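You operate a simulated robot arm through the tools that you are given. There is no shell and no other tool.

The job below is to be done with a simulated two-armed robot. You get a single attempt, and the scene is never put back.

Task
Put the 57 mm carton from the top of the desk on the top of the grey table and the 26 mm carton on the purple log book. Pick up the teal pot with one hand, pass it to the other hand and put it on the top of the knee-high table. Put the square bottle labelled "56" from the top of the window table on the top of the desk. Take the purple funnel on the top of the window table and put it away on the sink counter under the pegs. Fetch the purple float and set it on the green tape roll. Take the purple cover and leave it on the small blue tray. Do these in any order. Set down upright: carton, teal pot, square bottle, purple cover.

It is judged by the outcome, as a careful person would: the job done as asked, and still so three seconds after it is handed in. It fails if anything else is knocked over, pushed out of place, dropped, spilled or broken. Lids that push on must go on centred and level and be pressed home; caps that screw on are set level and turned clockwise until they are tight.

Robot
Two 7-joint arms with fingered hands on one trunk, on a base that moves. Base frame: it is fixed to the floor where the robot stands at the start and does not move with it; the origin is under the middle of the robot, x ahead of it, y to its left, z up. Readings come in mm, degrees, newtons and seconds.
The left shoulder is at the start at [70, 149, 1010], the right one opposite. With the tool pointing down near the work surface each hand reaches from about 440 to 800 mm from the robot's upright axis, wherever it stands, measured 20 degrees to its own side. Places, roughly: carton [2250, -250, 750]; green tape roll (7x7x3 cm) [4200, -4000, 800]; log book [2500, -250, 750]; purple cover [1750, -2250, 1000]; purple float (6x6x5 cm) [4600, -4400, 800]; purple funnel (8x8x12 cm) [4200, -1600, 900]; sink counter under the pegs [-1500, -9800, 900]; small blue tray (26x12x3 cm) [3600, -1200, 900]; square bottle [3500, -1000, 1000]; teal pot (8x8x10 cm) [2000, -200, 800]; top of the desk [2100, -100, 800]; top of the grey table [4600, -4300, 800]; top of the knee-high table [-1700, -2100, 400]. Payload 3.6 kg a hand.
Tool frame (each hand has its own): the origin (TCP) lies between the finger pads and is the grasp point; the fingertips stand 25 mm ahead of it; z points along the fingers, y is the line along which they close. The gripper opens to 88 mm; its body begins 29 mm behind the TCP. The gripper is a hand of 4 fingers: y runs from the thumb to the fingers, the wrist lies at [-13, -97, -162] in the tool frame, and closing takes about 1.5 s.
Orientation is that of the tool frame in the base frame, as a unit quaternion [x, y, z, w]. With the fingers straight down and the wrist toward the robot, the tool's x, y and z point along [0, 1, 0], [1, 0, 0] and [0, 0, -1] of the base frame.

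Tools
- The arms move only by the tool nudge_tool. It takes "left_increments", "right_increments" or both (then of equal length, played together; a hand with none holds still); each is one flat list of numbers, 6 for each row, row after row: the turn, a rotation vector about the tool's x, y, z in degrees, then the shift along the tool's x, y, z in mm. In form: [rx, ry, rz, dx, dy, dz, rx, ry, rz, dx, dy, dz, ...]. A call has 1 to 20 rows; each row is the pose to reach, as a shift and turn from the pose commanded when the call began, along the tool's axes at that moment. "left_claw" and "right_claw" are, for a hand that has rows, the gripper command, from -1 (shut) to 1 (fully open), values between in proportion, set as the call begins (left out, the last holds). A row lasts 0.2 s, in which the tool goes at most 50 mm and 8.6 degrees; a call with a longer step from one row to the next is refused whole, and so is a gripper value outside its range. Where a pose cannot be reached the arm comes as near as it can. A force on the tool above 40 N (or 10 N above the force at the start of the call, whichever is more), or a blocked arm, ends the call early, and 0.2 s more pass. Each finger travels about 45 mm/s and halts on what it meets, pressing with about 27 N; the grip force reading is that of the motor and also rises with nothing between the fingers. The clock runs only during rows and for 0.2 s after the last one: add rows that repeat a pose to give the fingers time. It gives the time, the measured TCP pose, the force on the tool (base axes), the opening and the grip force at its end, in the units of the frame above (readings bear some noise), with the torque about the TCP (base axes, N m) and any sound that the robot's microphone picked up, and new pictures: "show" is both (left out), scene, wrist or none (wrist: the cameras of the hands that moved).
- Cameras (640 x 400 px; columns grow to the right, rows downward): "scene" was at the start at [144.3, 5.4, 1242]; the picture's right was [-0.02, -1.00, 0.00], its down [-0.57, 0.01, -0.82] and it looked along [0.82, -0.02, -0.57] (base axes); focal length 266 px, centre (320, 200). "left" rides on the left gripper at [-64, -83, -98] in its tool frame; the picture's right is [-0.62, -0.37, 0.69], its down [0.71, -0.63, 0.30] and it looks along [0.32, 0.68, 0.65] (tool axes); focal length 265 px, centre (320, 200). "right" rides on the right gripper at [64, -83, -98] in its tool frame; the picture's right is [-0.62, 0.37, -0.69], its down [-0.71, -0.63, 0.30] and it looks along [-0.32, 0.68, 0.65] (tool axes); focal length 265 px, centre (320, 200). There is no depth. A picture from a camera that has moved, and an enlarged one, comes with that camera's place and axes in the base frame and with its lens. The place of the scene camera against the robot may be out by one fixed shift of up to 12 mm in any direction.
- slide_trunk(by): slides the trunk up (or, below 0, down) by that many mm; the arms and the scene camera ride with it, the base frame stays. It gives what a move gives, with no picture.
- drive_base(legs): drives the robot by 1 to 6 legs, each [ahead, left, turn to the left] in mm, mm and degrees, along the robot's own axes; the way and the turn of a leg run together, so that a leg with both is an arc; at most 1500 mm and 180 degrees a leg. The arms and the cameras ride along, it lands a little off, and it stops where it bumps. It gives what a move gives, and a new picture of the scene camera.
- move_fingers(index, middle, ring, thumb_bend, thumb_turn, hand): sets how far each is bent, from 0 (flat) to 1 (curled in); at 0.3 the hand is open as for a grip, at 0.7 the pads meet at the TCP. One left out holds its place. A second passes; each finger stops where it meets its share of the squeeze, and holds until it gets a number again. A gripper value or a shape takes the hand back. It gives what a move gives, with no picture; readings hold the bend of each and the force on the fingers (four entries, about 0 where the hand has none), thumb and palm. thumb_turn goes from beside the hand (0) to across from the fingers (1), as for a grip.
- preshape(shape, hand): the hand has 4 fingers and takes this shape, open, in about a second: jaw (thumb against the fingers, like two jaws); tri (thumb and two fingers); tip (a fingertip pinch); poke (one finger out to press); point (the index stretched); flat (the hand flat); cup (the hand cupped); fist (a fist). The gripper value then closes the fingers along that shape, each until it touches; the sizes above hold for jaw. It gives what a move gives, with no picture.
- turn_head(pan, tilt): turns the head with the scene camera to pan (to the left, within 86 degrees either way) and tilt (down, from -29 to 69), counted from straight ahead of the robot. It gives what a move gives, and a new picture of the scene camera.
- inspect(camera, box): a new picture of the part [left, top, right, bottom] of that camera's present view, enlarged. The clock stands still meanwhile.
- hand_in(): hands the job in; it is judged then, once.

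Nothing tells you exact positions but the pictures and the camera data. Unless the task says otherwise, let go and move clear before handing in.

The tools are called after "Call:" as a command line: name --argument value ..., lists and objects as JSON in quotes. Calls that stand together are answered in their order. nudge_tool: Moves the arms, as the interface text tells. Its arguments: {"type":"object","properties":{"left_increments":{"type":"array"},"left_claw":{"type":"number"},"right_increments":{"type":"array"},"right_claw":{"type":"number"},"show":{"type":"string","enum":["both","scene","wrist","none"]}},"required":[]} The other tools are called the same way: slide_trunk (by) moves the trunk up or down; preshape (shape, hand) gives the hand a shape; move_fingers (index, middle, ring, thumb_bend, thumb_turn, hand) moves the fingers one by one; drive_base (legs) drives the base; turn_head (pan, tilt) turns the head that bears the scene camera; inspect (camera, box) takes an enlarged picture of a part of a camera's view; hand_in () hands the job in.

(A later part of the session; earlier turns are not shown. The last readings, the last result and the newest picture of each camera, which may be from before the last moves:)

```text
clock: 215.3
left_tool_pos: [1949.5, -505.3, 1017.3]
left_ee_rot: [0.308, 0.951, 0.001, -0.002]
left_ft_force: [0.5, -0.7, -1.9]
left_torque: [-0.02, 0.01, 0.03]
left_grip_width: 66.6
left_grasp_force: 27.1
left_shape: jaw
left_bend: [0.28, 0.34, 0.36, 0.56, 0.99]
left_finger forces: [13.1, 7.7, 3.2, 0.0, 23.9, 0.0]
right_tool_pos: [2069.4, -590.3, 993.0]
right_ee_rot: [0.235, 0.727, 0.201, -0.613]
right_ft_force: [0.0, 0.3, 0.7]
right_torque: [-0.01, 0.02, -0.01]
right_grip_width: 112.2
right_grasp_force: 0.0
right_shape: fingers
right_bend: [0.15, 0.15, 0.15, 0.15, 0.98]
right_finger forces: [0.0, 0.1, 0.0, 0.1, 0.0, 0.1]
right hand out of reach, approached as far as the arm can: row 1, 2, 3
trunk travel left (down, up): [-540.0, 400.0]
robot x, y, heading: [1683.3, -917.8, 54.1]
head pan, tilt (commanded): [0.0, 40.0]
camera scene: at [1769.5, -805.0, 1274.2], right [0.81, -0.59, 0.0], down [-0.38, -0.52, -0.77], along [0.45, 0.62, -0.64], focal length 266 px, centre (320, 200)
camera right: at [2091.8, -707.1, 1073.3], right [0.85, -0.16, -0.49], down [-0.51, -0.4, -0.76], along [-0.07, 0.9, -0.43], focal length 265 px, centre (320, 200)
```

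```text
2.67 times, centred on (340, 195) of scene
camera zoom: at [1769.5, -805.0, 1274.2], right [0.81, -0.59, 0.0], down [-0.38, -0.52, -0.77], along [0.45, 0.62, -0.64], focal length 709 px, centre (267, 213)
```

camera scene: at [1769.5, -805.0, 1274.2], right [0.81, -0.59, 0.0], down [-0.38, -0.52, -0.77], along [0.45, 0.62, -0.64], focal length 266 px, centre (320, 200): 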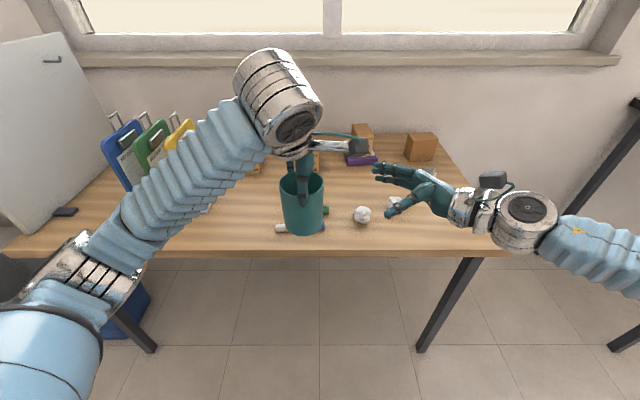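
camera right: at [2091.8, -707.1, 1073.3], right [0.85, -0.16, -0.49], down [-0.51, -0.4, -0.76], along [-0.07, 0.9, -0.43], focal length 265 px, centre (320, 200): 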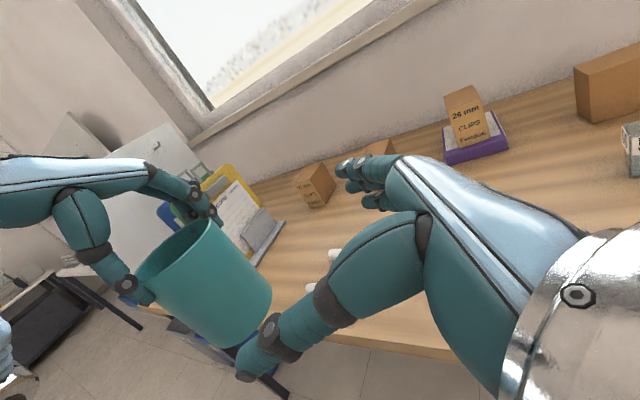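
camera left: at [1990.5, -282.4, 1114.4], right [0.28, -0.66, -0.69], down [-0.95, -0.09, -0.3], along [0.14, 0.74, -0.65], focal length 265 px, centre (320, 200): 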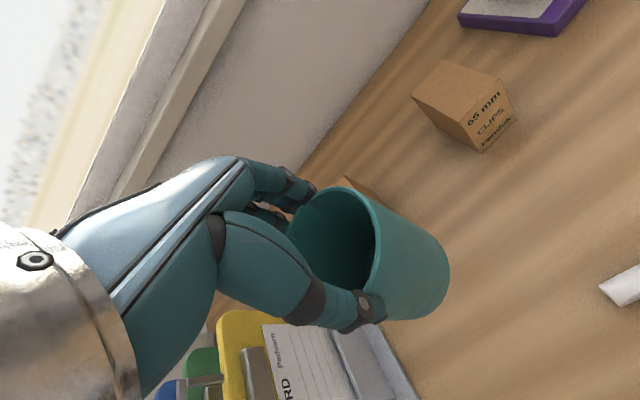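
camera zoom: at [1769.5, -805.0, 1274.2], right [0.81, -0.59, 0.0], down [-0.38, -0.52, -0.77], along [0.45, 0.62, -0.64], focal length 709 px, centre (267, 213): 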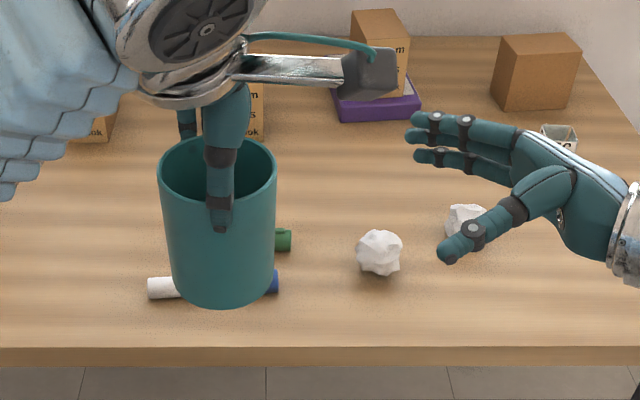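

The pot sits where expected. I slide the right hand in toward it, stopping partway to check.

Call:
nudge_tool --right_increments '[0, 0, 0, -2, -1, 30, 0, 0, 0, -4, -1.5, 60, 0, 0, 0, -5, -1.7, 90, 0, 0, 0, -5, -1.7, 90]' --show "both"

Call:
inspect --camera "scene" --box '[240, 130, 400, 250]'

```text
clock: 216.3
left_tool_pos: [1949.6, -505.2, 1016.9]
left_ee_rot: [0.308, 0.951, 0.0, 0.0]
left_ft_force: [-0.1, -0.5, -1.8]
left_torque: [-0.01, -0.01, -0.01]
left_grip_width: 67.3
left_grasp_force: 27.2
left_shape: jaw
left_bend: [0.28, 0.34, 0.36, 0.56, 0.99]
left_finger forces: [13.1, 7.7, 3.1, 0.0, 23.8, 0.1]
right_tool_pos: [1996.9, -537.1, 975.6]
right_ee_rot: [0.236, 0.728, 0.2, -0.612]
right_ft_force: [0.8, 0.3, 0.5]
right_torque: [0.01, -0.01, -0.02]
right_grip_width: 112.2
right_grasp_force: 0.0
right_shape: fingers
right_bend: [0.15, 0.15, 0.15, 0.15, 0.98]
right_finger forces: [0.0, 0.0, 0.0, 0.0, 0.0, 0.0]
trunk travel left (down, up): [-540.0, 400.0]
robot x, y, heading: [1682.7, -917.9, 54.3]
head pan, tilt (commanded): [0.0, 40.0]
camera scene: at [1768.3, -804.2, 1274.1], right [0.81, -0.59, 0.0], down [-0.38, -0.52, -0.77], along [0.45, 0.62, -0.64], focal length 266 px, centre (320, 200)
camera right: at [2018.7, -655.0, 1055.9], right [0.86, -0.16, -0.49], down [-0.51, -0.4, -0.76], along [-0.07, 0.9, -0.43], focal length 265 px, centre (320, 200)
```

scene: 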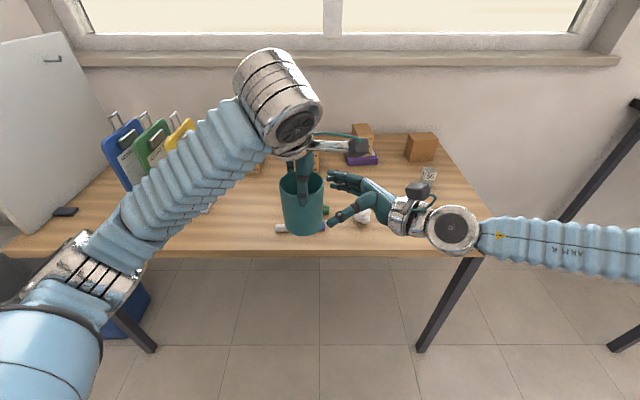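
right: 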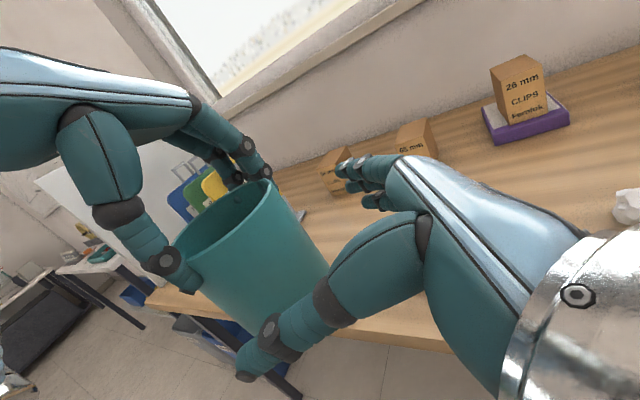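

```text
3.33 times, centred on (320, 190) of scene
camera zoom: at [1768.3, -804.2, 1274.1], right [0.81, -0.59, 0.0], down [-0.38, -0.52, -0.77], along [0.45, 0.62, -0.64], focal length 887 px, centre (320, 233)
```

zoom: 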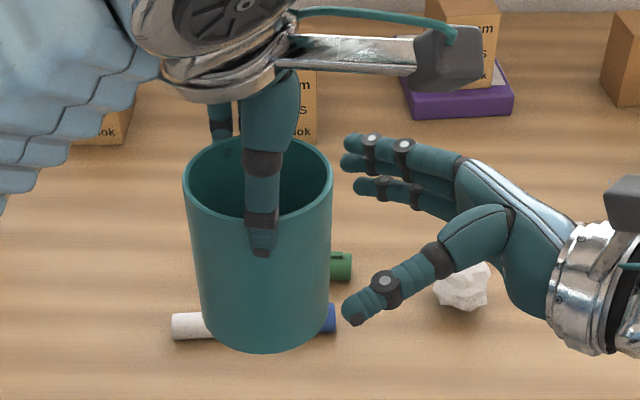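

Spacing looks right on both sides. I continue in to the grip position.

Call:
nudge_tool --right_increments '[0, 0, 0, -1, -1, 15, 0, 0, 0, -2, -2, 30, 0, 0, 0, -3, -2, 42, 0, 0, 0, -3, -2, 42]' --show "both"

Call:
inspect --camera "scene" --box '[240, 130, 400, 250]'

```text
clock: 217.3
left_tool_pos: [1948.4, -503.7, 1017.0]
left_ee_rot: [0.308, 0.951, 0.0, -0.001]
left_ft_force: [0.6, -0.3, -1.4]
left_torque: [0.02, -0.03, -0.01]
left_grip_width: 66.4
left_grasp_force: 26.9
left_shape: jaw
left_bend: [0.28, 0.34, 0.36, 0.56, 0.99]
left_finger forces: [13.1, 7.7, 3.2, 0.0, 23.7, 0.0]
right_tool_pos: [1961.5, -515.9, 964.6]
right_ee_rot: [0.236, 0.728, 0.199, -0.612]
right_ft_force: [0.8, 0.4, -0.2]
right_torque: [-0.01, 0.0, 0.0]
right_grip_width: 112.3
right_grasp_force: 0.1
right_shape: fingers
right_bend: [0.15, 0.15, 0.15, 0.15, 0.98]
right_finger forces: [0.0, 0.0, 0.0, 0.0, 0.0, 0.1]
trunk travel left (down, up): [-540.0, 400.0]
robot x, y, heading: [1680.9, -922.6, 54.3]
head pan, tilt (commanded): [0.0, 40.0]
camera scene: at [1767.5, -803.2, 1274.1], right [0.81, -0.59, 0.0], down [-0.38, -0.52, -0.77], along [0.45, 0.62, -0.64], focal length 266 px, centre (320, 200)
camera right: at [1983.4, -634.1, 1046.0], right [0.86, -0.16, -0.49], down [-0.51, -0.41, -0.76], along [-0.07, 0.9, -0.43], focal length 265 px, centre (320, 200)
```

scene: 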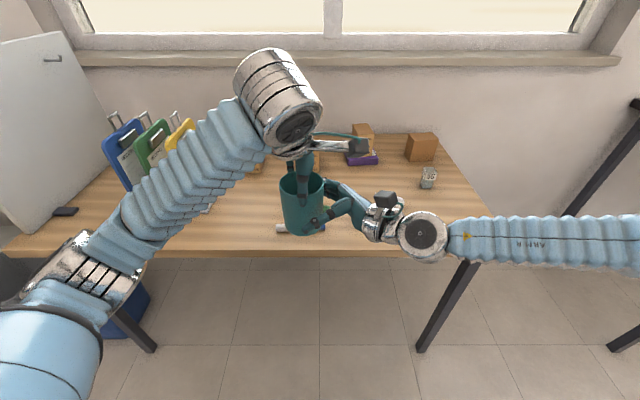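
right: 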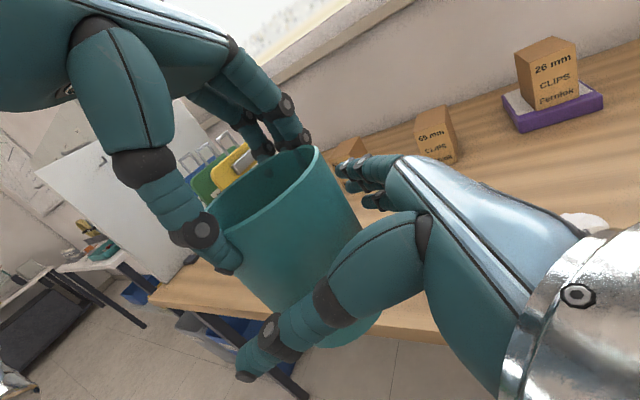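

```text
3.33 times, centred on (320, 190) of scene
camera zoom: at [1767.5, -803.2, 1274.1], right [0.81, -0.59, 0.0], down [-0.38, -0.52, -0.77], along [0.45, 0.62, -0.64], focal length 887 px, centre (320, 233)
```

zoom: 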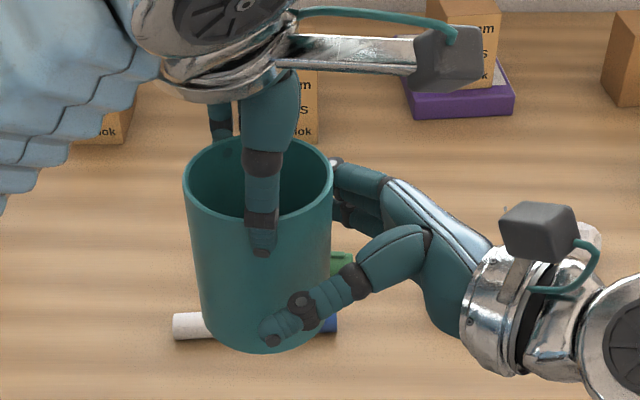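

No contact yet and the pot is enclosed. I close the right hand.

Call:
nudge_tool --right_increments '[0, 0, 0, 0, 0, 0, 0, 0, 0, 0, 0, 0, 0, 0, 0, 0, 0, 0, 0, 0, 0, 0, 0, 0, 0, 0, 0, 0, 0, 0, 0, 0, 0, 0, 0, 0, 0, 0, 0, 0, 0, 0, 0, 0, 0, 0, 0, 0, 0, 0, 0, 0, 0, 0]' --right_claw -1 --show "both"

Call:
inspect --camera "scene" --box '[240, 130, 400, 250]'

```text
clock: 219.3
left_tool_pos: [1948.2, -503.4, 1016.1]
left_ee_rot: [0.308, 0.951, 0.0, 0.001]
left_ft_force: [-0.8, -1.2, -0.3]
left_torque: [-0.12, 0.08, -0.03]
left_grip_width: 66.7
left_grasp_force: 27.0
left_shape: jaw
left_bend: [0.28, 0.34, 0.36, 0.55, 0.99]
left_finger forces: [12.8, 7.6, 3.0, 0.0, 24.9, 0.0]
right_tool_pos: [1961.1, -516.9, 966.6]
right_ee_rot: [0.236, 0.728, 0.199, -0.612]
right_ft_force: [2.6, 1.1, 0.3]
right_torque: [0.03, -0.01, 0.03]
right_grip_width: 64.0
right_grasp_force: 27.7
right_shape: jaw
right_bend: [0.27, 0.34, 0.32, 0.61, 1.0]
right_finger forces: [14.7, 7.4, 3.2, 0.1, 23.5, 0.0]
trunk travel left (down, up): [-540.0, 400.0]
robot x, y, heading: [1682.5, -919.1, 54.4]
head pan, tilt (commanded): [0.0, 40.0]
camera scene: at [1767.1, -802.7, 1274.1], right [0.81, -0.59, 0.0], down [-0.38, -0.52, -0.77], along [0.45, 0.62, -0.64], focal length 266 px, centre (320, 200)
camera right: at [1983.3, -633.7, 1046.0], right [0.86, -0.17, -0.49], down [-0.51, -0.41, -0.76], along [-0.07, 0.9, -0.43], focal length 265 px, centre (320, 200)
```

scene: 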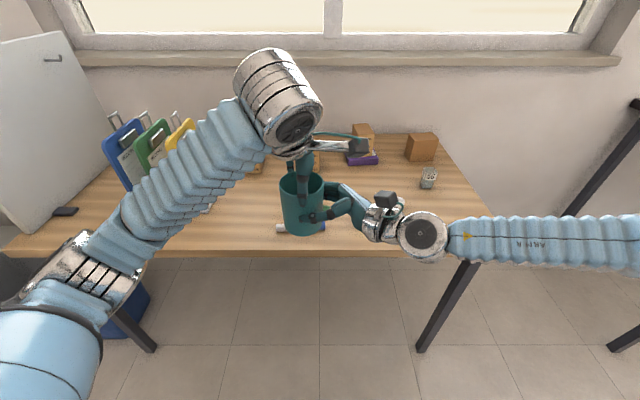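
right: 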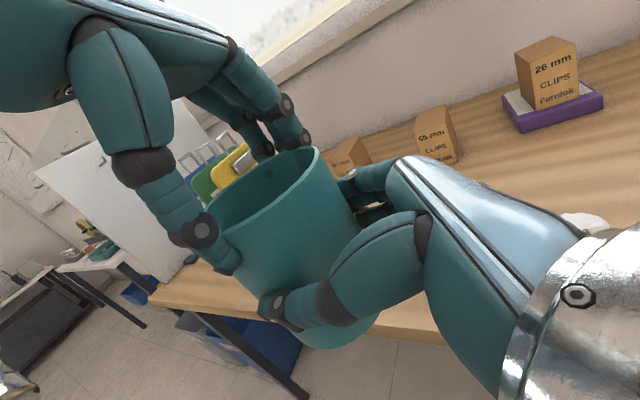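

```text
3.33 times, centred on (320, 190) of scene
camera zoom: at [1767.1, -802.7, 1274.1], right [0.81, -0.59, 0.0], down [-0.38, -0.52, -0.77], along [0.45, 0.62, -0.64], focal length 887 px, centre (320, 233)
```

zoom: 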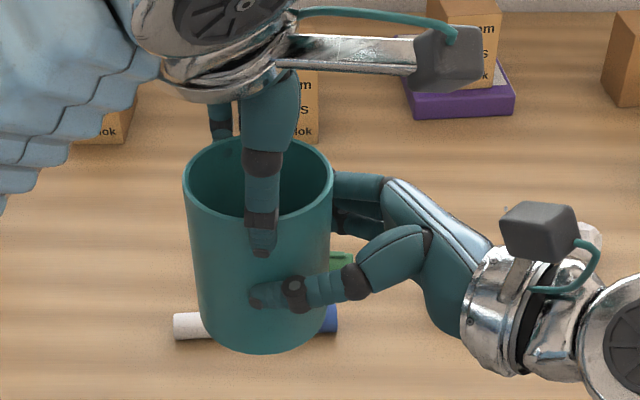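

Both hands now hold the pot (right: all fingers loaded, 27 N). I open the left hand wide and check that the right keeps it.

Call:
move_fingers --hand "left" --index 0.15 --middle 0.15 --ring 0.15 --thumb_bend 0.15

Call:
inspect --camera "scene" --box '[240, 130, 400, 250]'

```text
clock: 220.3
left_tool_pos: [1948.8, -503.5, 1015.7]
left_ee_rot: [0.308, 0.951, 0.0, 0.0]
left_ft_force: [-0.3, -0.8, 0.1]
left_torque: [0.02, -0.01, 0.02]
left_grip_width: 111.7
left_grasp_force: 0.1
left_shape: fingers
left_bend: [0.15, 0.15, 0.15, 0.15, 1.0]
left_finger forces: [0.1, 0.1, 0.1, 0.0, 0.1, 0.0]
right_tool_pos: [1960.9, -516.5, 965.5]
right_ee_rot: [0.236, 0.729, 0.199, -0.612]
right_ft_force: [0.4, -0.3, 0.2]
right_torque: [-0.01, 0.0, 0.01]
right_grip_width: 63.9
right_grasp_force: 27.5
right_shape: jaw
right_bend: [0.26, 0.34, 0.32, 0.61, 0.99]
right_finger forces: [14.9, 7.6, 3.5, 0.0, 25.6, 0.1]
trunk travel left (down, up): [-540.0, 400.0]
robot x, y, heading: [1679.1, -919.3, 54.5]
head pan, tilt (commanded): [0.0, 40.0]
```

```text
3.33 times, centred on (320, 190) of scene
camera zoom: at [1767.1, -802.6, 1274.1], right [0.81, -0.59, 0.0], down [-0.38, -0.52, -0.77], along [0.45, 0.62, -0.64], focal length 887 px, centre (320, 233)
```

zoom: 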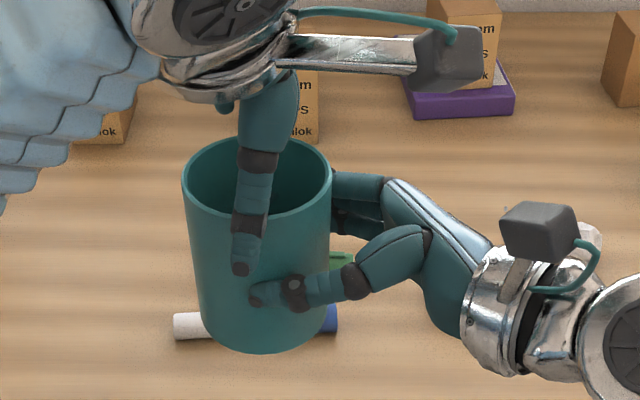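

The right hand carries the pot alone. I lift the left hand straight up and move it off to the left.

Call:
nudge_tool --left_increments '[0, 0, 0, 0, 0, -10, 0, 0, 0, 0, 0, -30, 0, 0, 0, 0, 0, -60, 0, 0, 0, 0, 0, -95, 0, 0, 0, 0, 0, -125, 0, 0, 0, 40, 0, -130, 0, 0, 0, 85, 0, -130, 0, 0, 0, 130, 0, -130, 0, 0, 0, 170, 0, -130, 0, 0, 0, 170, 0, -130]' --show "both"

Call:
inspect --camera "scene" --box '[240, 130, 400, 250]'

```text
clock: 222.5
left_tool_pos: [1814.3, -405.2, 1145.2]
left_ee_rot: [0.308, 0.951, 0.001, 0.0]
left_ft_force: [0.2, -1.2, -0.5]
left_torque: [-0.03, 0.0, -0.02]
left_grip_width: 111.9
left_grasp_force: 0.0
left_shape: fingers
left_bend: [0.15, 0.15, 0.15, 0.15, 1.0]
left_finger forces: [0.0, 0.0, 0.1, 0.1, 0.1, 0.1]
right_tool_pos: [1962.6, -517.1, 964.5]
right_ee_rot: [0.236, 0.728, 0.199, -0.612]
right_ft_force: [0.7, -0.4, -0.1]
right_torque: [-0.01, -0.03, 0.02]
right_grip_width: 63.7
right_grasp_force: 27.3
right_shape: jaw
right_bend: [0.26, 0.34, 0.32, 0.61, 0.99]
right_finger forces: [14.9, 7.7, 3.5, 0.0, 25.6, 0.0]
trunk travel left (down, up): [-540.0, 400.0]
robot x, y, heading: [1682.6, -917.5, 54.1]
head pan, tilt (commanded): [0.0, 40.0]
camera scene: at [1768.7, -803.6, 1274.0], right [0.81, -0.59, 0.0], down [-0.38, -0.52, -0.77], along [0.45, 0.62, -0.64], focal length 266 px, centre (320, 200)
camera left: at [1816.5, -509.6, 1243.5], right [0.29, -0.66, -0.69], down [-0.95, -0.09, -0.3], along [0.14, 0.74, -0.65], focal length 265 px, centre (320, 200)
```

scene: 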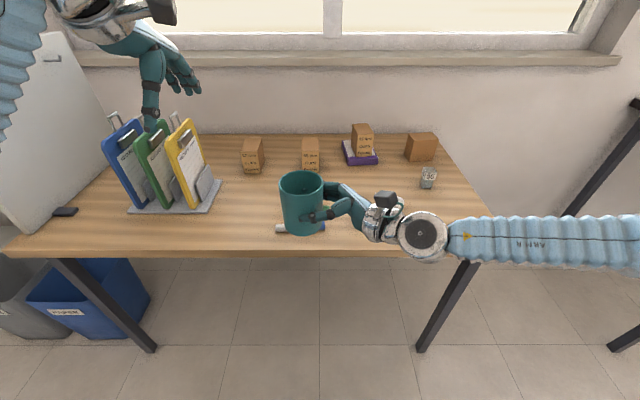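
left: 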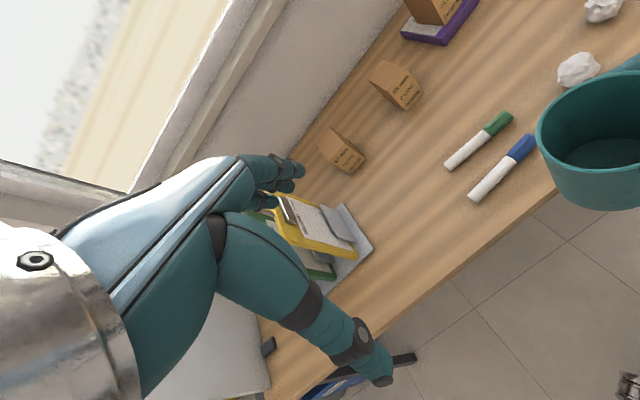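

```text
3.33 times, centred on (320, 190) of scene
camera zoom: at [1768.7, -803.6, 1274.0], right [0.81, -0.59, 0.0], down [-0.38, -0.52, -0.77], along [0.45, 0.62, -0.64], focal length 887 px, centre (320, 233)
```

zoom: 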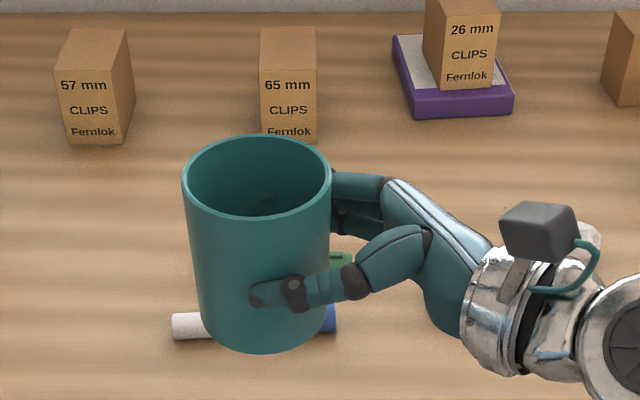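

The hand-over is done: the right hand holds the pot upright. I now travel to the knee-high table: sideways along the aisle, turn around, and approach it from its window side.

Call:
drive_base --legs '[[-45, 0, 0], [0, 1040, 0], [0, 1040, 0], [0, 0, -90], [0, 0, -90]]'

Call:
turn_head --pan 0 --tilt 25

```text
clock: 269.9
left_tool_pos: [-165.8, -279.5, 1146.7]
left_ee_rot: [0.951, -0.31, 0.0, 0.001]
left_ft_force: [0.7, 0.9, 0.3]
left_torque: [0.0, 0.01, 0.0]
left_grip_width: 111.8
left_grasp_force: 0.0
left_shape: fingers
left_bend: [0.15, 0.15, 0.15, 0.15, 1.0]
left_finger forces: [0.0, 0.0, 0.0, 0.0, 0.1, 0.0]
right_tool_pos: [-313.6, -168.3, 966.1]
right_ee_rot: [0.728, -0.236, 0.611, 0.2]
right_ft_force: [0.2, 0.6, -0.8]
right_torque: [0.04, 0.04, 0.01]
right_grip_width: 63.4
right_grasp_force: 27.3
right_shape: jaw
right_bend: [0.27, 0.35, 0.32, 0.61, 0.99]
right_finger forces: [14.1, 7.2, 3.3, 0.0, 24.5, 0.1]
trunk travel left (down, up): [-540.0, 400.0]
robot x, y, heading: [-35.5, 231.2, -126.2]
head pan, tilt (commanded): [0.0, 40.0]
camera scene: at [-106.2, 132.9, 1274.1], right [-0.81, 0.59, 0.0], down [0.38, 0.52, -0.77], along [-0.45, -0.62, -0.64], focal length 266 px, centre (320, 200)
```

scene: 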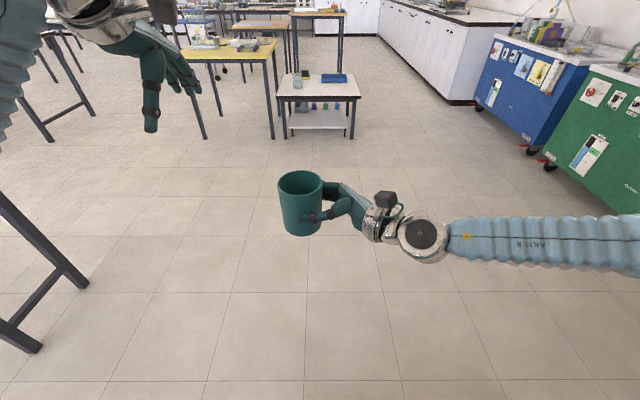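

```text
clock: 270.6
left_tool_pos: [-167.4, -280.1, 1145.3]
left_ee_rot: [0.951, -0.31, 0.0, 0.0]
left_ft_force: [-0.1, -0.3, 0.3]
left_torque: [0.0, 0.0, 0.0]
left_grip_width: 111.6
left_grasp_force: 0.1
left_shape: fingers
left_bend: [0.15, 0.15, 0.15, 0.15, 1.0]
left_finger forces: [0.1, 0.0, 0.0, 0.0, 0.1, 0.0]
right_tool_pos: [-313.7, -168.1, 965.0]
right_ee_rot: [0.728, -0.237, 0.611, 0.2]
right_ft_force: [-0.3, 0.1, 0.2]
right_torque: [-0.01, 0.04, 0.01]
right_grip_width: 63.5
right_grasp_force: 27.2
right_shape: jaw
right_bend: [0.27, 0.35, 0.32, 0.61, 0.99]
right_finger forces: [14.1, 7.2, 3.4, 0.0, 24.5, 0.0]
trunk travel left (down, up): [-540.0, 400.0]
robot x, y, heading: [-29.4, 233.0, -126.0]
head pan, tilt (commanded): [0.0, 25.0]
camera scene: at [-110.7, 126.4, 1297.3], right [-0.81, 0.59, 0.0], down [0.25, 0.34, -0.91], along [-0.53, -0.73, -0.42], focal length 266 px, centre (320, 200)
```

scene: 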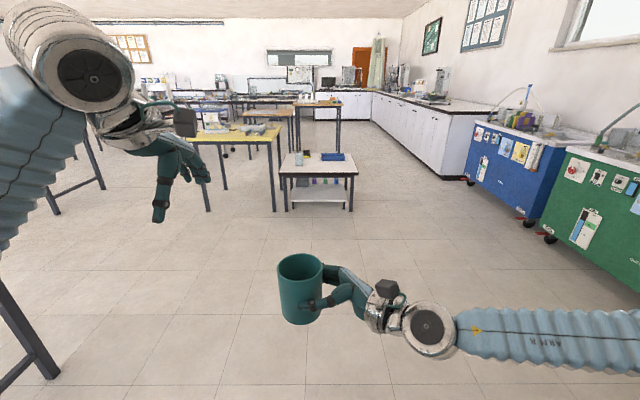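

The knee-high table is straight ahead, its front edge about w≈-2460, top z≈420. I drive up to it.

Call:
drive_base --legs '[[1110, 0, 0], [1100, 0, 0]]'

Call:
turn_head --pan 0 --tilt 50

```text
clock: 298.0
left_tool_pos: [-1393.0, -2032.9, 1147.6]
left_ee_rot: [0.955, -0.298, 0.0, -0.001]
left_ft_force: [0.4, 0.2, -0.4]
left_torque: [-0.01, 0.02, -0.01]
left_grip_width: 111.6
left_grasp_force: 0.0
left_shape: fingers
left_bend: [0.15, 0.15, 0.15, 0.15, 1.0]
left_finger forces: [0.0, 0.0, 0.1, 0.0, 0.0, 0.1]
right_tool_pos: [-1544.6, -1925.5, 965.6]
right_ee_rot: [0.731, -0.228, 0.613, 0.193]
right_ft_force: [0.6, -0.1, 0.2]
right_torque: [0.01, 0.05, 0.02]
right_grip_width: 63.5
right_grasp_force: 27.0
right_shape: jaw
right_bend: [0.27, 0.35, 0.32, 0.61, 0.99]
right_finger forces: [14.1, 7.2, 3.3, 0.1, 24.6, 0.0]
trunk travel left (down, up): [-540.0, 400.0]
robot x, y, heading: [-1274.1, -1514.6, -125.0]
head pan, tilt (commanded): [0.0, 25.0]
camera scene: at [-1347.7, -1625.1, 1297.5], right [-0.82, 0.57, 0.0], down [0.24, 0.35, -0.91], along [-0.52, -0.75, -0.42], focal length 266 px, centre (320, 200)
```

scene: 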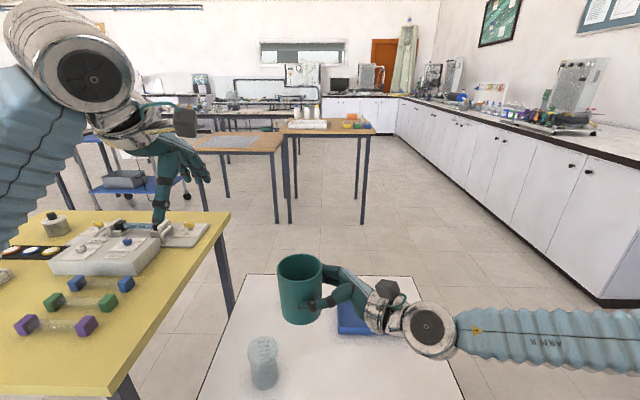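

```text
clock: 298.9
left_tool_pos: [-1393.1, -2034.0, 1144.8]
left_ee_rot: [0.955, -0.298, 0.0, 0.0]
left_ft_force: [-0.7, -0.3, 0.3]
left_torque: [0.0, 0.0, 0.02]
left_grip_width: 111.7
left_grasp_force: 0.1
left_shape: fingers
left_bend: [0.15, 0.15, 0.15, 0.15, 1.0]
left_finger forces: [0.0, 0.0, 0.1, 0.0, 0.0, 0.0]
right_tool_pos: [-1545.4, -1926.5, 965.5]
right_ee_rot: [0.732, -0.228, 0.613, 0.192]
right_ft_force: [0.5, -1.0, 0.6]
right_torque: [0.02, 0.05, -0.04]
right_grip_width: 63.3
right_grasp_force: 27.1
right_shape: jaw
right_bend: [0.27, 0.35, 0.32, 0.61, 0.99]
right_finger forces: [14.1, 7.3, 3.4, 0.0, 24.4, 0.1]
trunk travel left (down, up): [-540.0, 400.0]
robot x, y, heading: [-1275.3, -1517.1, -124.6]
head pan, tilt (commanded): [0.0, 50.0]
camera scene: at [-1339.6, -1613.1, 1260.0], right [-0.82, 0.57, 0.0], down [0.44, 0.63, -0.64], along [-0.37, -0.53, -0.77], focal length 266 px, centre (320, 200)
```

scene: 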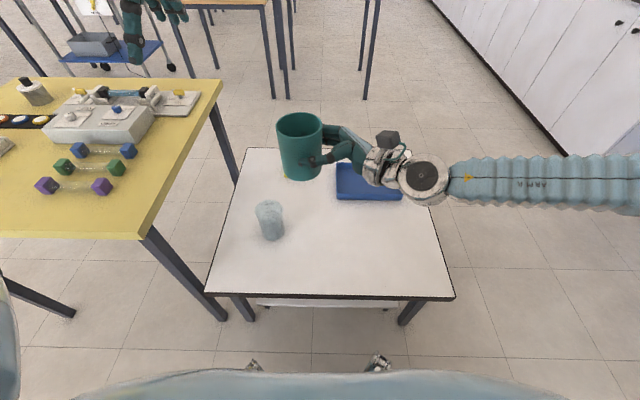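

I see the knee-high table right below: a glass jar on its left, a blue tray at the back, free space in the middle front. Before lowering I check where the right elbow is.

Call:
turn_head --pan -55 --tilt 45

Call:
turn_head --pan 50 --tilt 40

```text
clock: 300.2
left_tool_pos: [-1394.1, -2033.0, 1146.3]
left_ee_rot: [0.954, -0.298, 0.001, 0.0]
left_ft_force: [-0.1, -0.8, 0.3]
left_torque: [0.01, -0.01, 0.01]
left_grip_width: 111.8
left_grasp_force: 0.0
left_shape: fingers
left_bend: [0.15, 0.15, 0.15, 0.15, 1.0]
left_finger forces: [0.0, 0.1, 0.1, 0.0, 0.0, 0.0]
right_tool_pos: [-1545.6, -1924.8, 965.8]
right_ee_rot: [0.731, -0.228, 0.614, 0.193]
right_ft_force: [0.0, 0.0, 0.2]
right_torque: [0.01, 0.01, -0.01]
right_grip_width: 63.2
right_grasp_force: 26.7
right_shape: jaw
right_bend: [0.27, 0.35, 0.32, 0.61, 0.99]
right_finger forces: [14.1, 7.2, 3.3, 0.0, 24.6, 0.0]
trunk travel left (down, up): [-540.0, 400.0]
robot x, y, heading: [-1275.8, -1515.4, -124.8]
head pan, tilt (commanded): [-55.0, 45.0]
camera scene: at [-1377.1, -1550.3, 1266.8], right [-0.01, 1.0, 0.0], down [0.71, 0.0, -0.71], along [-0.71, 0.0, -0.71], focal length 266 px, centre (320, 200)
```

scene: 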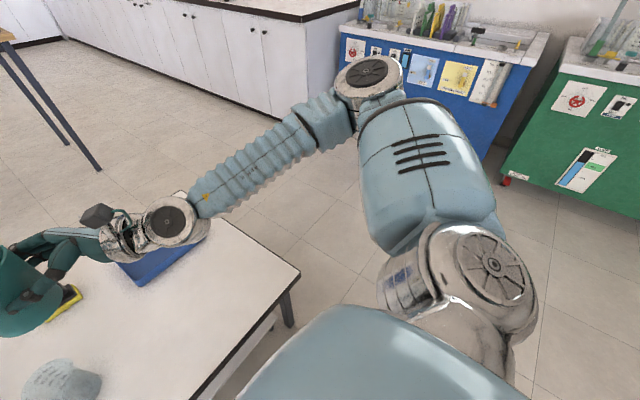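

```text
clock: 302.0
left_tool_pos: [-1392.7, -2034.0, 1144.8]
left_ee_rot: [0.954, -0.299, 0.0, 0.0]
left_ft_force: [0.5, -0.3, -0.5]
left_torque: [0.01, 0.02, 0.05]
left_grip_width: 111.8
left_grasp_force: 0.0
left_shape: fingers
left_bend: [0.15, 0.15, 0.15, 0.15, 1.0]
left_finger forces: [0.1, 0.0, 0.0, 0.1, 0.0, 0.0]
right_tool_pos: [-1543.4, -1925.9, 965.3]
right_ee_rot: [0.731, -0.228, 0.614, 0.192]
right_ft_force: [0.0, -0.3, 0.0]
right_torque: [0.06, 0.03, 0.01]
right_grip_width: 63.3
right_grasp_force: 27.4
right_shape: jaw
right_bend: [0.27, 0.35, 0.32, 0.61, 0.99]
right_finger forces: [14.1, 7.2, 3.3, 0.0, 24.5, 0.1]
trunk travel left (down, up): [-540.0, 400.0]
robot x, y, heading: [-1275.1, -1517.7, -124.9]
head pan, tilt (commanded): [50.0, 40.0]
camera scene: at [-1273.5, -1631.9, 1274.1], right [-0.96, -0.26, 0.0], down [-0.17, 0.62, -0.77], along [0.2, -0.74, -0.64], focal length 266 px, centre (320, 200)
```

scene: 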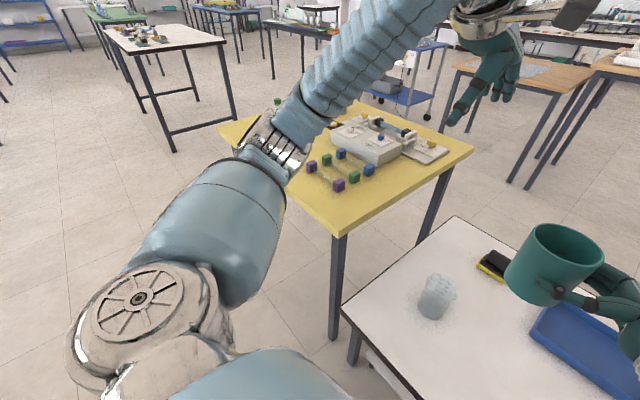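

The right elbow sits at shoulder height, well above the table, and the left elbow stays clear of the yellow table. I shift right and slightly ahead, then lower the trunk most of the way.

Call:
drive_base --legs '[[40, -130, 0]]'

Call:
slide_trunk --by -400

Call:
turn_head --pan 0 --tilt 45

Call:
inspect --camera "right" --box '[0, 0, 640, 400]'

```text
clock: 304.3
left_tool_pos: [-1521.1, -1994.0, 1144.6]
left_ee_rot: [0.955, -0.297, 0.0, 0.0]
left_ft_force: [0.1, 0.1, 0.6]
left_torque: [-0.05, 0.0, 0.0]
left_grip_width: 111.9
left_grasp_force: 0.1
left_shape: fingers
left_bend: [0.15, 0.15, 0.15, 0.15, 1.0]
left_finger forces: [0.0, 0.0, 0.0, 0.0, 0.0, 0.1]
right_tool_pos: [-1672.1, -1885.1, 966.0]
right_ee_rot: [0.732, -0.228, 0.613, 0.193]
right_ft_force: [0.7, -0.3, -0.1]
right_torque: [0.02, 0.01, -0.01]
right_grip_width: 63.5
right_grasp_force: 26.9
right_shape: jaw
right_bend: [0.27, 0.35, 0.32, 0.61, 0.99]
right_finger forces: [14.1, 7.1, 3.3, 0.0, 24.6, 0.1]
trunk travel left (down, up): [-540.0, 400.0]
robot x, y, heading: [-1403.5, -1473.0, -124.6]
head pan, tilt (commanded): [50.0, 40.0]
camera scene: at [-1404.0, -1591.2, 1274.0], right [-0.96, -0.26, 0.0], down [-0.17, 0.62, -0.77], along [0.2, -0.74, -0.64], focal length 266 px, centre (320, 200)
```

scene: 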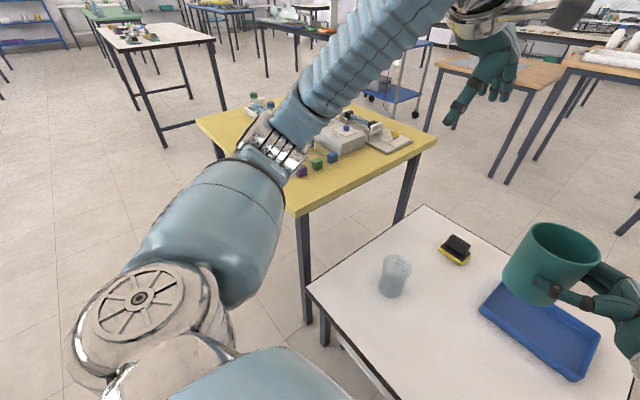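

```text
clock: 308.1
left_tool_pos: [-1523.0, -1993.3, 745.9]
left_ee_rot: [0.955, -0.298, 0.0, 0.0]
left_ft_force: [-0.1, 0.2, 0.3]
left_torque: [0.0, 0.0, 0.03]
left_grip_width: 111.7
left_grasp_force: 0.1
left_shape: fingers
left_bend: [0.15, 0.15, 0.15, 0.15, 1.0]
left_finger forces: [0.0, 0.1, 0.1, 0.0, 0.0, 0.0]
right_tool_pos: [-1673.2, -1884.9, 565.9]
right_ee_rot: [0.732, -0.228, 0.613, 0.193]
right_ft_force: [-0.3, -0.4, -0.5]
right_torque: [0.04, 0.0, 0.02]
right_grip_width: 63.3
right_grasp_force: 27.2
right_shape: jaw
right_bend: [0.27, 0.35, 0.32, 0.61, 0.99]
right_finger forces: [14.2, 7.2, 3.3, 0.1, 24.6, 0.0]
trunk travel left (down, up): [-140.0, 800.0]
robot x, y, heading: [-1405.1, -1475.1, -124.7]
head pan, tilt (commanded): [50.0, 40.0]
```

```text
clock: 309.3
left_tool_pos: [-1522.0, -1993.6, 747.2]
left_ee_rot: [0.955, -0.297, 0.0, 0.0]
left_ft_force: [0.0, 0.0, 0.6]
left_torque: [-0.03, 0.02, -0.04]
left_grip_width: 111.9
left_grasp_force: 0.0
left_shape: fingers
left_bend: [0.15, 0.15, 0.15, 0.15, 1.0]
left_finger forces: [0.1, 0.0, 0.0, 0.0, 0.0, 0.1]
right_tool_pos: [-1673.3, -1884.7, 564.8]
right_ee_rot: [0.731, -0.228, 0.614, 0.192]
right_ft_force: [0.5, 0.5, 0.5]
right_torque: [0.0, 0.02, -0.01]
right_grip_width: 63.1
right_grasp_force: 26.8
right_shape: jaw
right_bend: [0.27, 0.35, 0.32, 0.61, 0.99]
right_finger forces: [14.2, 7.1, 3.3, 0.0, 24.5, 0.1]
trunk travel left (down, up): [-140.0, 800.0]
robot x, y, heading: [-1404.1, -1475.3, -124.6]
head pan, tilt (commanded): [0.0, 45.0]
camera scene: at [-1473.8, -1575.7, 866.8], right [-0.82, 0.57, 0.0], down [0.4, 0.58, -0.71], along [-0.4, -0.58, -0.71], focal length 266 px, centre (320, 200)
```

scene: 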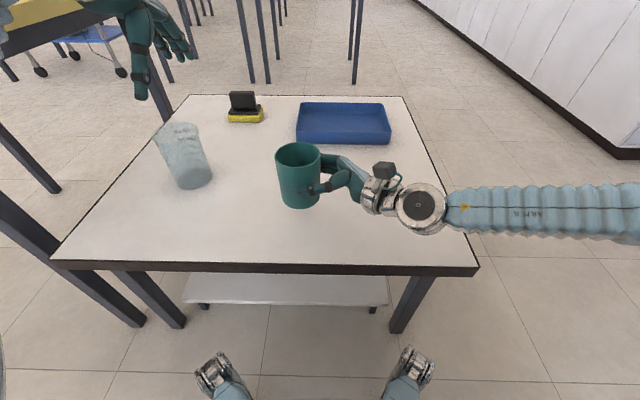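

```text
1.00 times, centred on (320, 200) of right (not enlarged: the box is as wide or as high as the picture)
camera zoom: at [-1694.9, -1768.2, 646.1], right [-0.86, 0.15, -0.49], down [0.5, 0.42, -0.76], along [0.09, -0.9, -0.43], focal length 265 px, centre (320, 200)
```

zoom: 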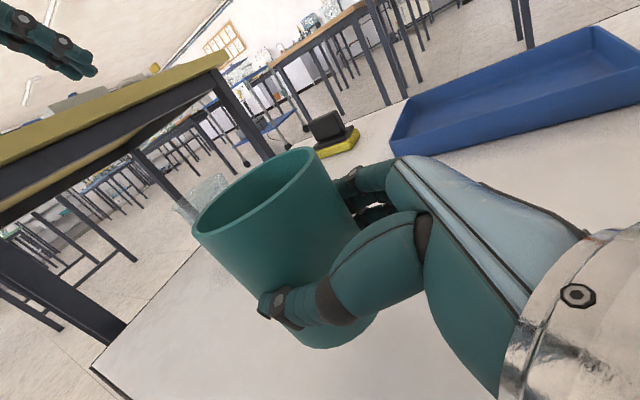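

I move the pot 55 mm further over the table and lower it partway by arm.

Call:
nudge_tool --right_increments '[0, 0, 0, 0, 28, 0, 0, 0, 0, 0, 55, 0, 0, 0, 0, -20, 55, 3.5, 0, 0, 0, -39, 55, 7, 0, 0, 0, -54, 55, 9.6, 0, 0, 0, -54, 55, 9.6]' --show "both"

Call:
inspect --camera "scene" --box '[200, 100, 440, 260]'

```text
clock: 310.7
left_tool_pos: [-1522.4, -1993.4, 746.0]
left_ee_rot: [0.955, -0.296, -0.001, 0.0]
left_ft_force: [0.2, 0.3, -0.5]
left_torque: [-0.01, 0.03, 0.02]
left_grip_width: 111.4
left_grasp_force: 0.1
left_shape: fingers
left_bend: [0.15, 0.15, 0.15, 0.15, 1.0]
left_finger forces: [0.0, 0.0, 0.0, 0.1, 0.0, 0.0]
right_tool_pos: [-1703.9, -1931.8, 508.3]
right_ee_rot: [0.731, -0.228, 0.613, 0.192]
right_ft_force: [-0.3, 0.0, -0.2]
right_torque: [0.02, 0.03, 0.0]
right_grip_width: 63.3
right_grasp_force: 27.3
right_shape: jaw
right_bend: [0.27, 0.35, 0.32, 0.61, 0.99]
right_finger forces: [14.1, 7.3, 3.3, 0.1, 24.6, 0.0]
trunk travel left (down, up): [-140.0, 800.0]
robot x, y, heading: [-1407.6, -1474.9, -124.5]
head pan, tilt (commanded): [0.0, 45.0]
camera scene: at [-1473.8, -1575.7, 866.8], right [-0.82, 0.57, 0.0], down [0.4, 0.58, -0.71], along [-0.4, -0.58, -0.71], focal length 266 px, centre (320, 200)
camera right: at [-1725.0, -1814.2, 590.4], right [-0.86, 0.15, -0.49], down [0.5, 0.42, -0.76], along [0.09, -0.9, -0.43], focal length 265 px, centre (320, 200)
```

scene: 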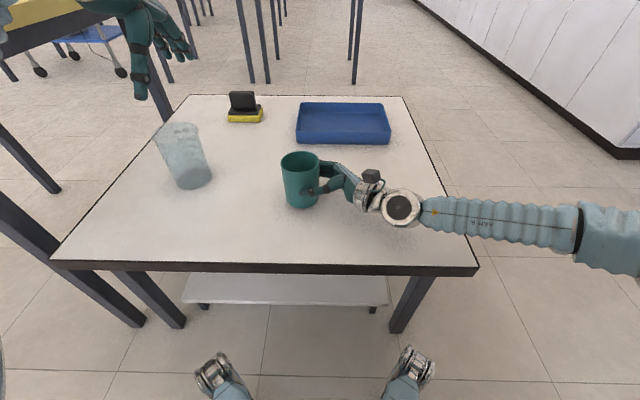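
right: 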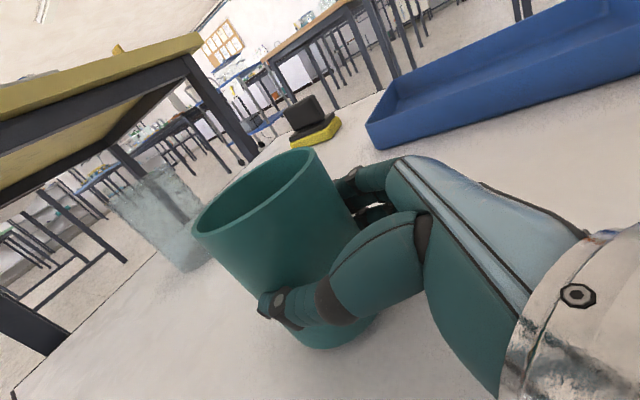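

```text
2.50 times, centred on (320, 180) of scene
camera zoom: at [-1473.8, -1575.7, 866.8], right [-0.82, 0.57, 0.0], down [0.4, 0.58, -0.71], along [-0.4, -0.58, -0.71], focal length 665 px, centre (320, 250)
```

zoom: 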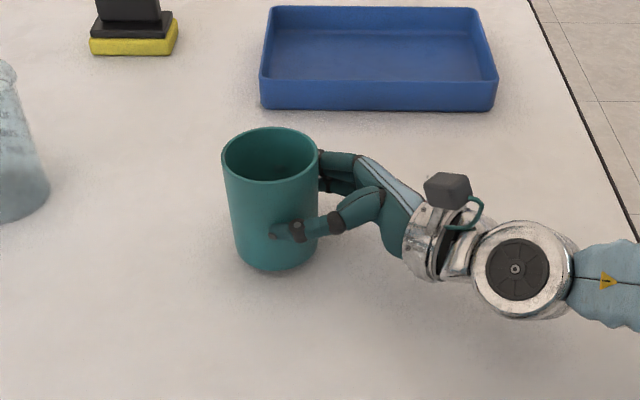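

Call:
nudge_tool --right_increments '[0, 0, 0, -4, 0, 0.7, 0, 0, 0, -8, 0, 1.4, 0, 0, 0, -8, 0, 1.4]' --show "none"

Call:
nudge_tool --right_increments '[0, 0, 0, -4, 0, 0.7, 0, 0, 0, -8, 0, 1.4, 0, 0, 0, -8, 0, 1.4]' --show "none"

Call:
inspect --camera "scene" --box '[240, 130, 440, 260]'

```text
clock: 311.5
left_tool_pos: [-1521.4, -1994.2, 744.8]
left_ee_rot: [0.955, -0.297, 0.0, 0.0]
left_ft_force: [-0.4, 0.2, 0.0]
left_torque: [-0.01, 0.03, 0.0]
left_grip_width: 111.8
left_grasp_force: 0.0
left_shape: fingers
left_bend: [0.15, 0.15, 0.15, 0.15, 1.0]
left_finger forces: [0.0, 0.0, 0.0, 0.0, 0.0, 0.0]
right_tool_pos: [-1703.9, -1931.2, 500.6]
right_ee_rot: [0.731, -0.227, 0.614, 0.193]
right_ft_force: [-0.4, -0.3, 2.7]
right_torque: [-0.17, 0.02, -0.03]
right_grip_width: 63.3
right_grasp_force: 27.4
right_shape: jaw
right_bend: [0.27, 0.35, 0.32, 0.61, 0.99]
right_finger forces: [13.9, 7.1, 3.3, 0.0, 25.0, 0.0]
trunk travel left (down, up): [-140.0, 800.0]
robot x, y, heading: [-1400.2, -1477.0, -124.7]
head pan, tilt (commanded): [0.0, 45.0]
```

```text
clock: 312.3
left_tool_pos: [-1521.8, -1992.5, 745.7]
left_ee_rot: [0.955, -0.298, 0.0, 0.002]
left_ft_force: [-0.9, -0.7, 0.6]
left_torque: [-0.01, -0.01, 0.01]
left_grip_width: 111.6
left_grasp_force: 0.0
left_shape: fingers
left_bend: [0.15, 0.15, 0.15, 0.15, 1.0]
left_finger forces: [0.0, 0.0, 0.1, 0.0, 0.1, 0.1]
right_tool_pos: [-1704.9, -1929.8, 497.4]
right_ee_rot: [0.73, -0.226, 0.614, 0.196]
right_ft_force: [-0.5, 0.2, 17.9]
right_torque: [-0.62, 0.03, -0.05]
right_grip_width: 63.0
right_grasp_force: 27.3
right_shape: jaw
right_bend: [0.26, 0.35, 0.32, 0.61, 0.97]
right_finger forces: [13.7, 6.9, 3.4, 0.1, 24.0, 0.0]
trunk travel left (down, up): [-140.0, 800.0]
robot x, y, heading: [-1402.8, -1478.0, -124.8]
head pan, tilt (commanded): [0.0, 45.0]
```

```text
3.08 times, centred on (340, 195) of scene
camera zoom: at [-1472.9, -1573.9, 867.3], right [-0.82, 0.57, 0.0], down [0.4, 0.58, -0.71], along [-0.4, -0.58, -0.71], focal length 818 px, centre (258, 215)
```

zoom: 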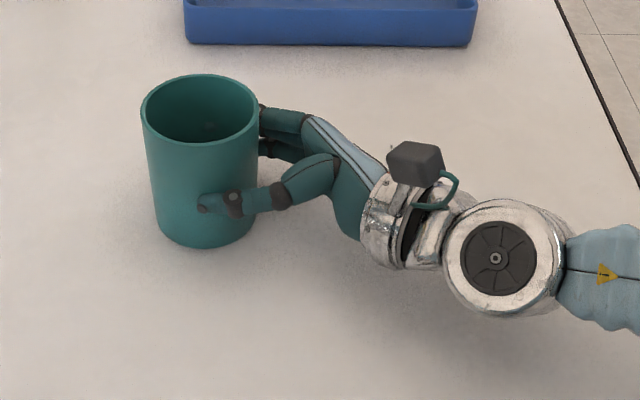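

The pot touched down (18 N, contact at its far edge). I ease up 2 mm to take off the pressure, then open the right hand wide.

Call:
nudge_tool --right_increments '[0, 0, 0, 3.5, 0, -0.6, 0, 0, 0, 3.5, 0, -0.6]' --show "none"

Call:
move_fingers --hand "right" --index 0.15 --middle 0.15 --ring 0.15 --thumb_bend 0.15

Call:
inspect --camera "scene" --box '[240, 130, 440, 260]'

Call:
inspect --camera "right" --box '[0, 0, 640, 400]'

```text
clock: 312.9
left_tool_pos: [-1521.6, -1992.8, 745.8]
left_ee_rot: [0.955, -0.297, 0.0, 0.0]
left_ft_force: [0.4, -0.7, 0.4]
left_torque: [0.0, 0.0, -0.04]
left_grip_width: 111.4
left_grasp_force: 0.1
left_shape: fingers
left_bend: [0.15, 0.15, 0.15, 0.15, 1.0]
left_finger forces: [0.0, 0.0, 0.1, 0.0, 0.1, 0.0]
right_tool_pos: [-1705.3, -1930.0, 500.0]
right_ee_rot: [0.731, -0.227, 0.613, 0.194]
right_ft_force: [-1.0, 0.7, 11.5]
right_torque: [-0.49, 0.03, -0.04]
right_grip_width: 63.0
right_grasp_force: 27.3
right_shape: jaw
right_bend: [0.27, 0.35, 0.32, 0.61, 0.98]
right_finger forces: [13.6, 7.2, 3.9, 0.0, 24.5, 0.0]
trunk travel left (down, up): [-140.0, 800.0]
robot x, y, heading: [-1401.9, -1472.9, -124.4]
head pan, tilt (commanded): [0.0, 45.0]
```

```text
clock: 313.9
left_tool_pos: [-1522.3, -1993.5, 745.2]
left_ee_rot: [0.955, -0.297, 0.0, 0.0]
left_ft_force: [-0.9, -0.3, 0.4]
left_torque: [-0.02, 0.0, -0.03]
left_grip_width: 111.7
left_grasp_force: 0.1
left_shape: fingers
left_bend: [0.15, 0.15, 0.15, 0.15, 1.0]
left_finger forces: [0.0, 0.1, 0.0, 0.1, 0.1, 0.0]
right_tool_pos: [-1704.2, -1930.1, 497.5]
right_ee_rot: [0.732, -0.228, 0.612, 0.193]
right_ft_force: [0.0, 0.3, -0.3]
right_torque: [0.02, 0.01, 0.01]
right_grip_width: 111.8
right_grasp_force: 0.0
right_shape: fingers
right_bend: [0.15, 0.15, 0.15, 0.15, 1.0]
right_finger forces: [0.0, 0.1, 0.0, 0.0, 0.1, 0.0]
trunk travel left (down, up): [-140.0, 800.0]
robot x, y, heading: [-1407.7, -1474.5, -124.8]
head pan, tilt (commanded): [0.0, 45.0]
```

```text
3.08 times, centred on (340, 195) of scene
camera zoom: at [-1473.8, -1575.6, 866.8], right [-0.82, 0.57, 0.0], down [0.4, 0.58, -0.71], along [-0.4, -0.58, -0.71], focal length 818 px, centre (258, 215)
```

zoom: 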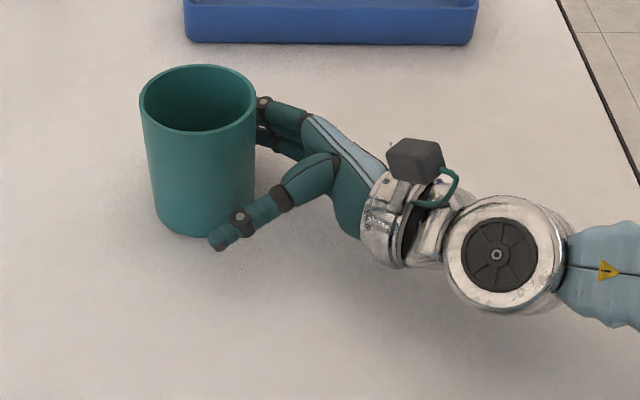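

```text
1.00 times, centred on (320, 200) of right (not enlarged: the box is as wide or as high as the picture)
camera zoom: at [-1726.3, -1813.3, 578.0], right [-0.86, 0.15, -0.49], down [0.5, 0.42, -0.76], along [0.09, -0.9, -0.43], focal length 265 px, centre (320, 200)
```

zoom: 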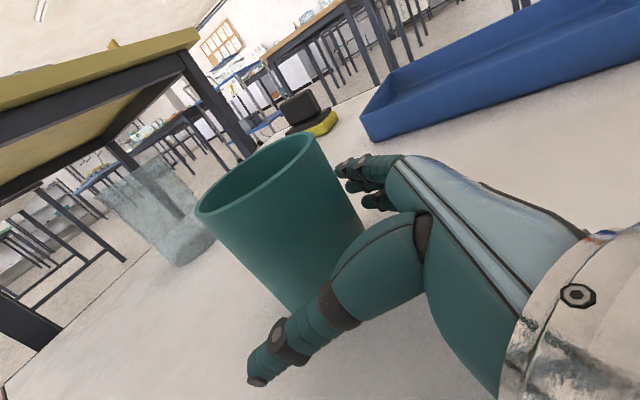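

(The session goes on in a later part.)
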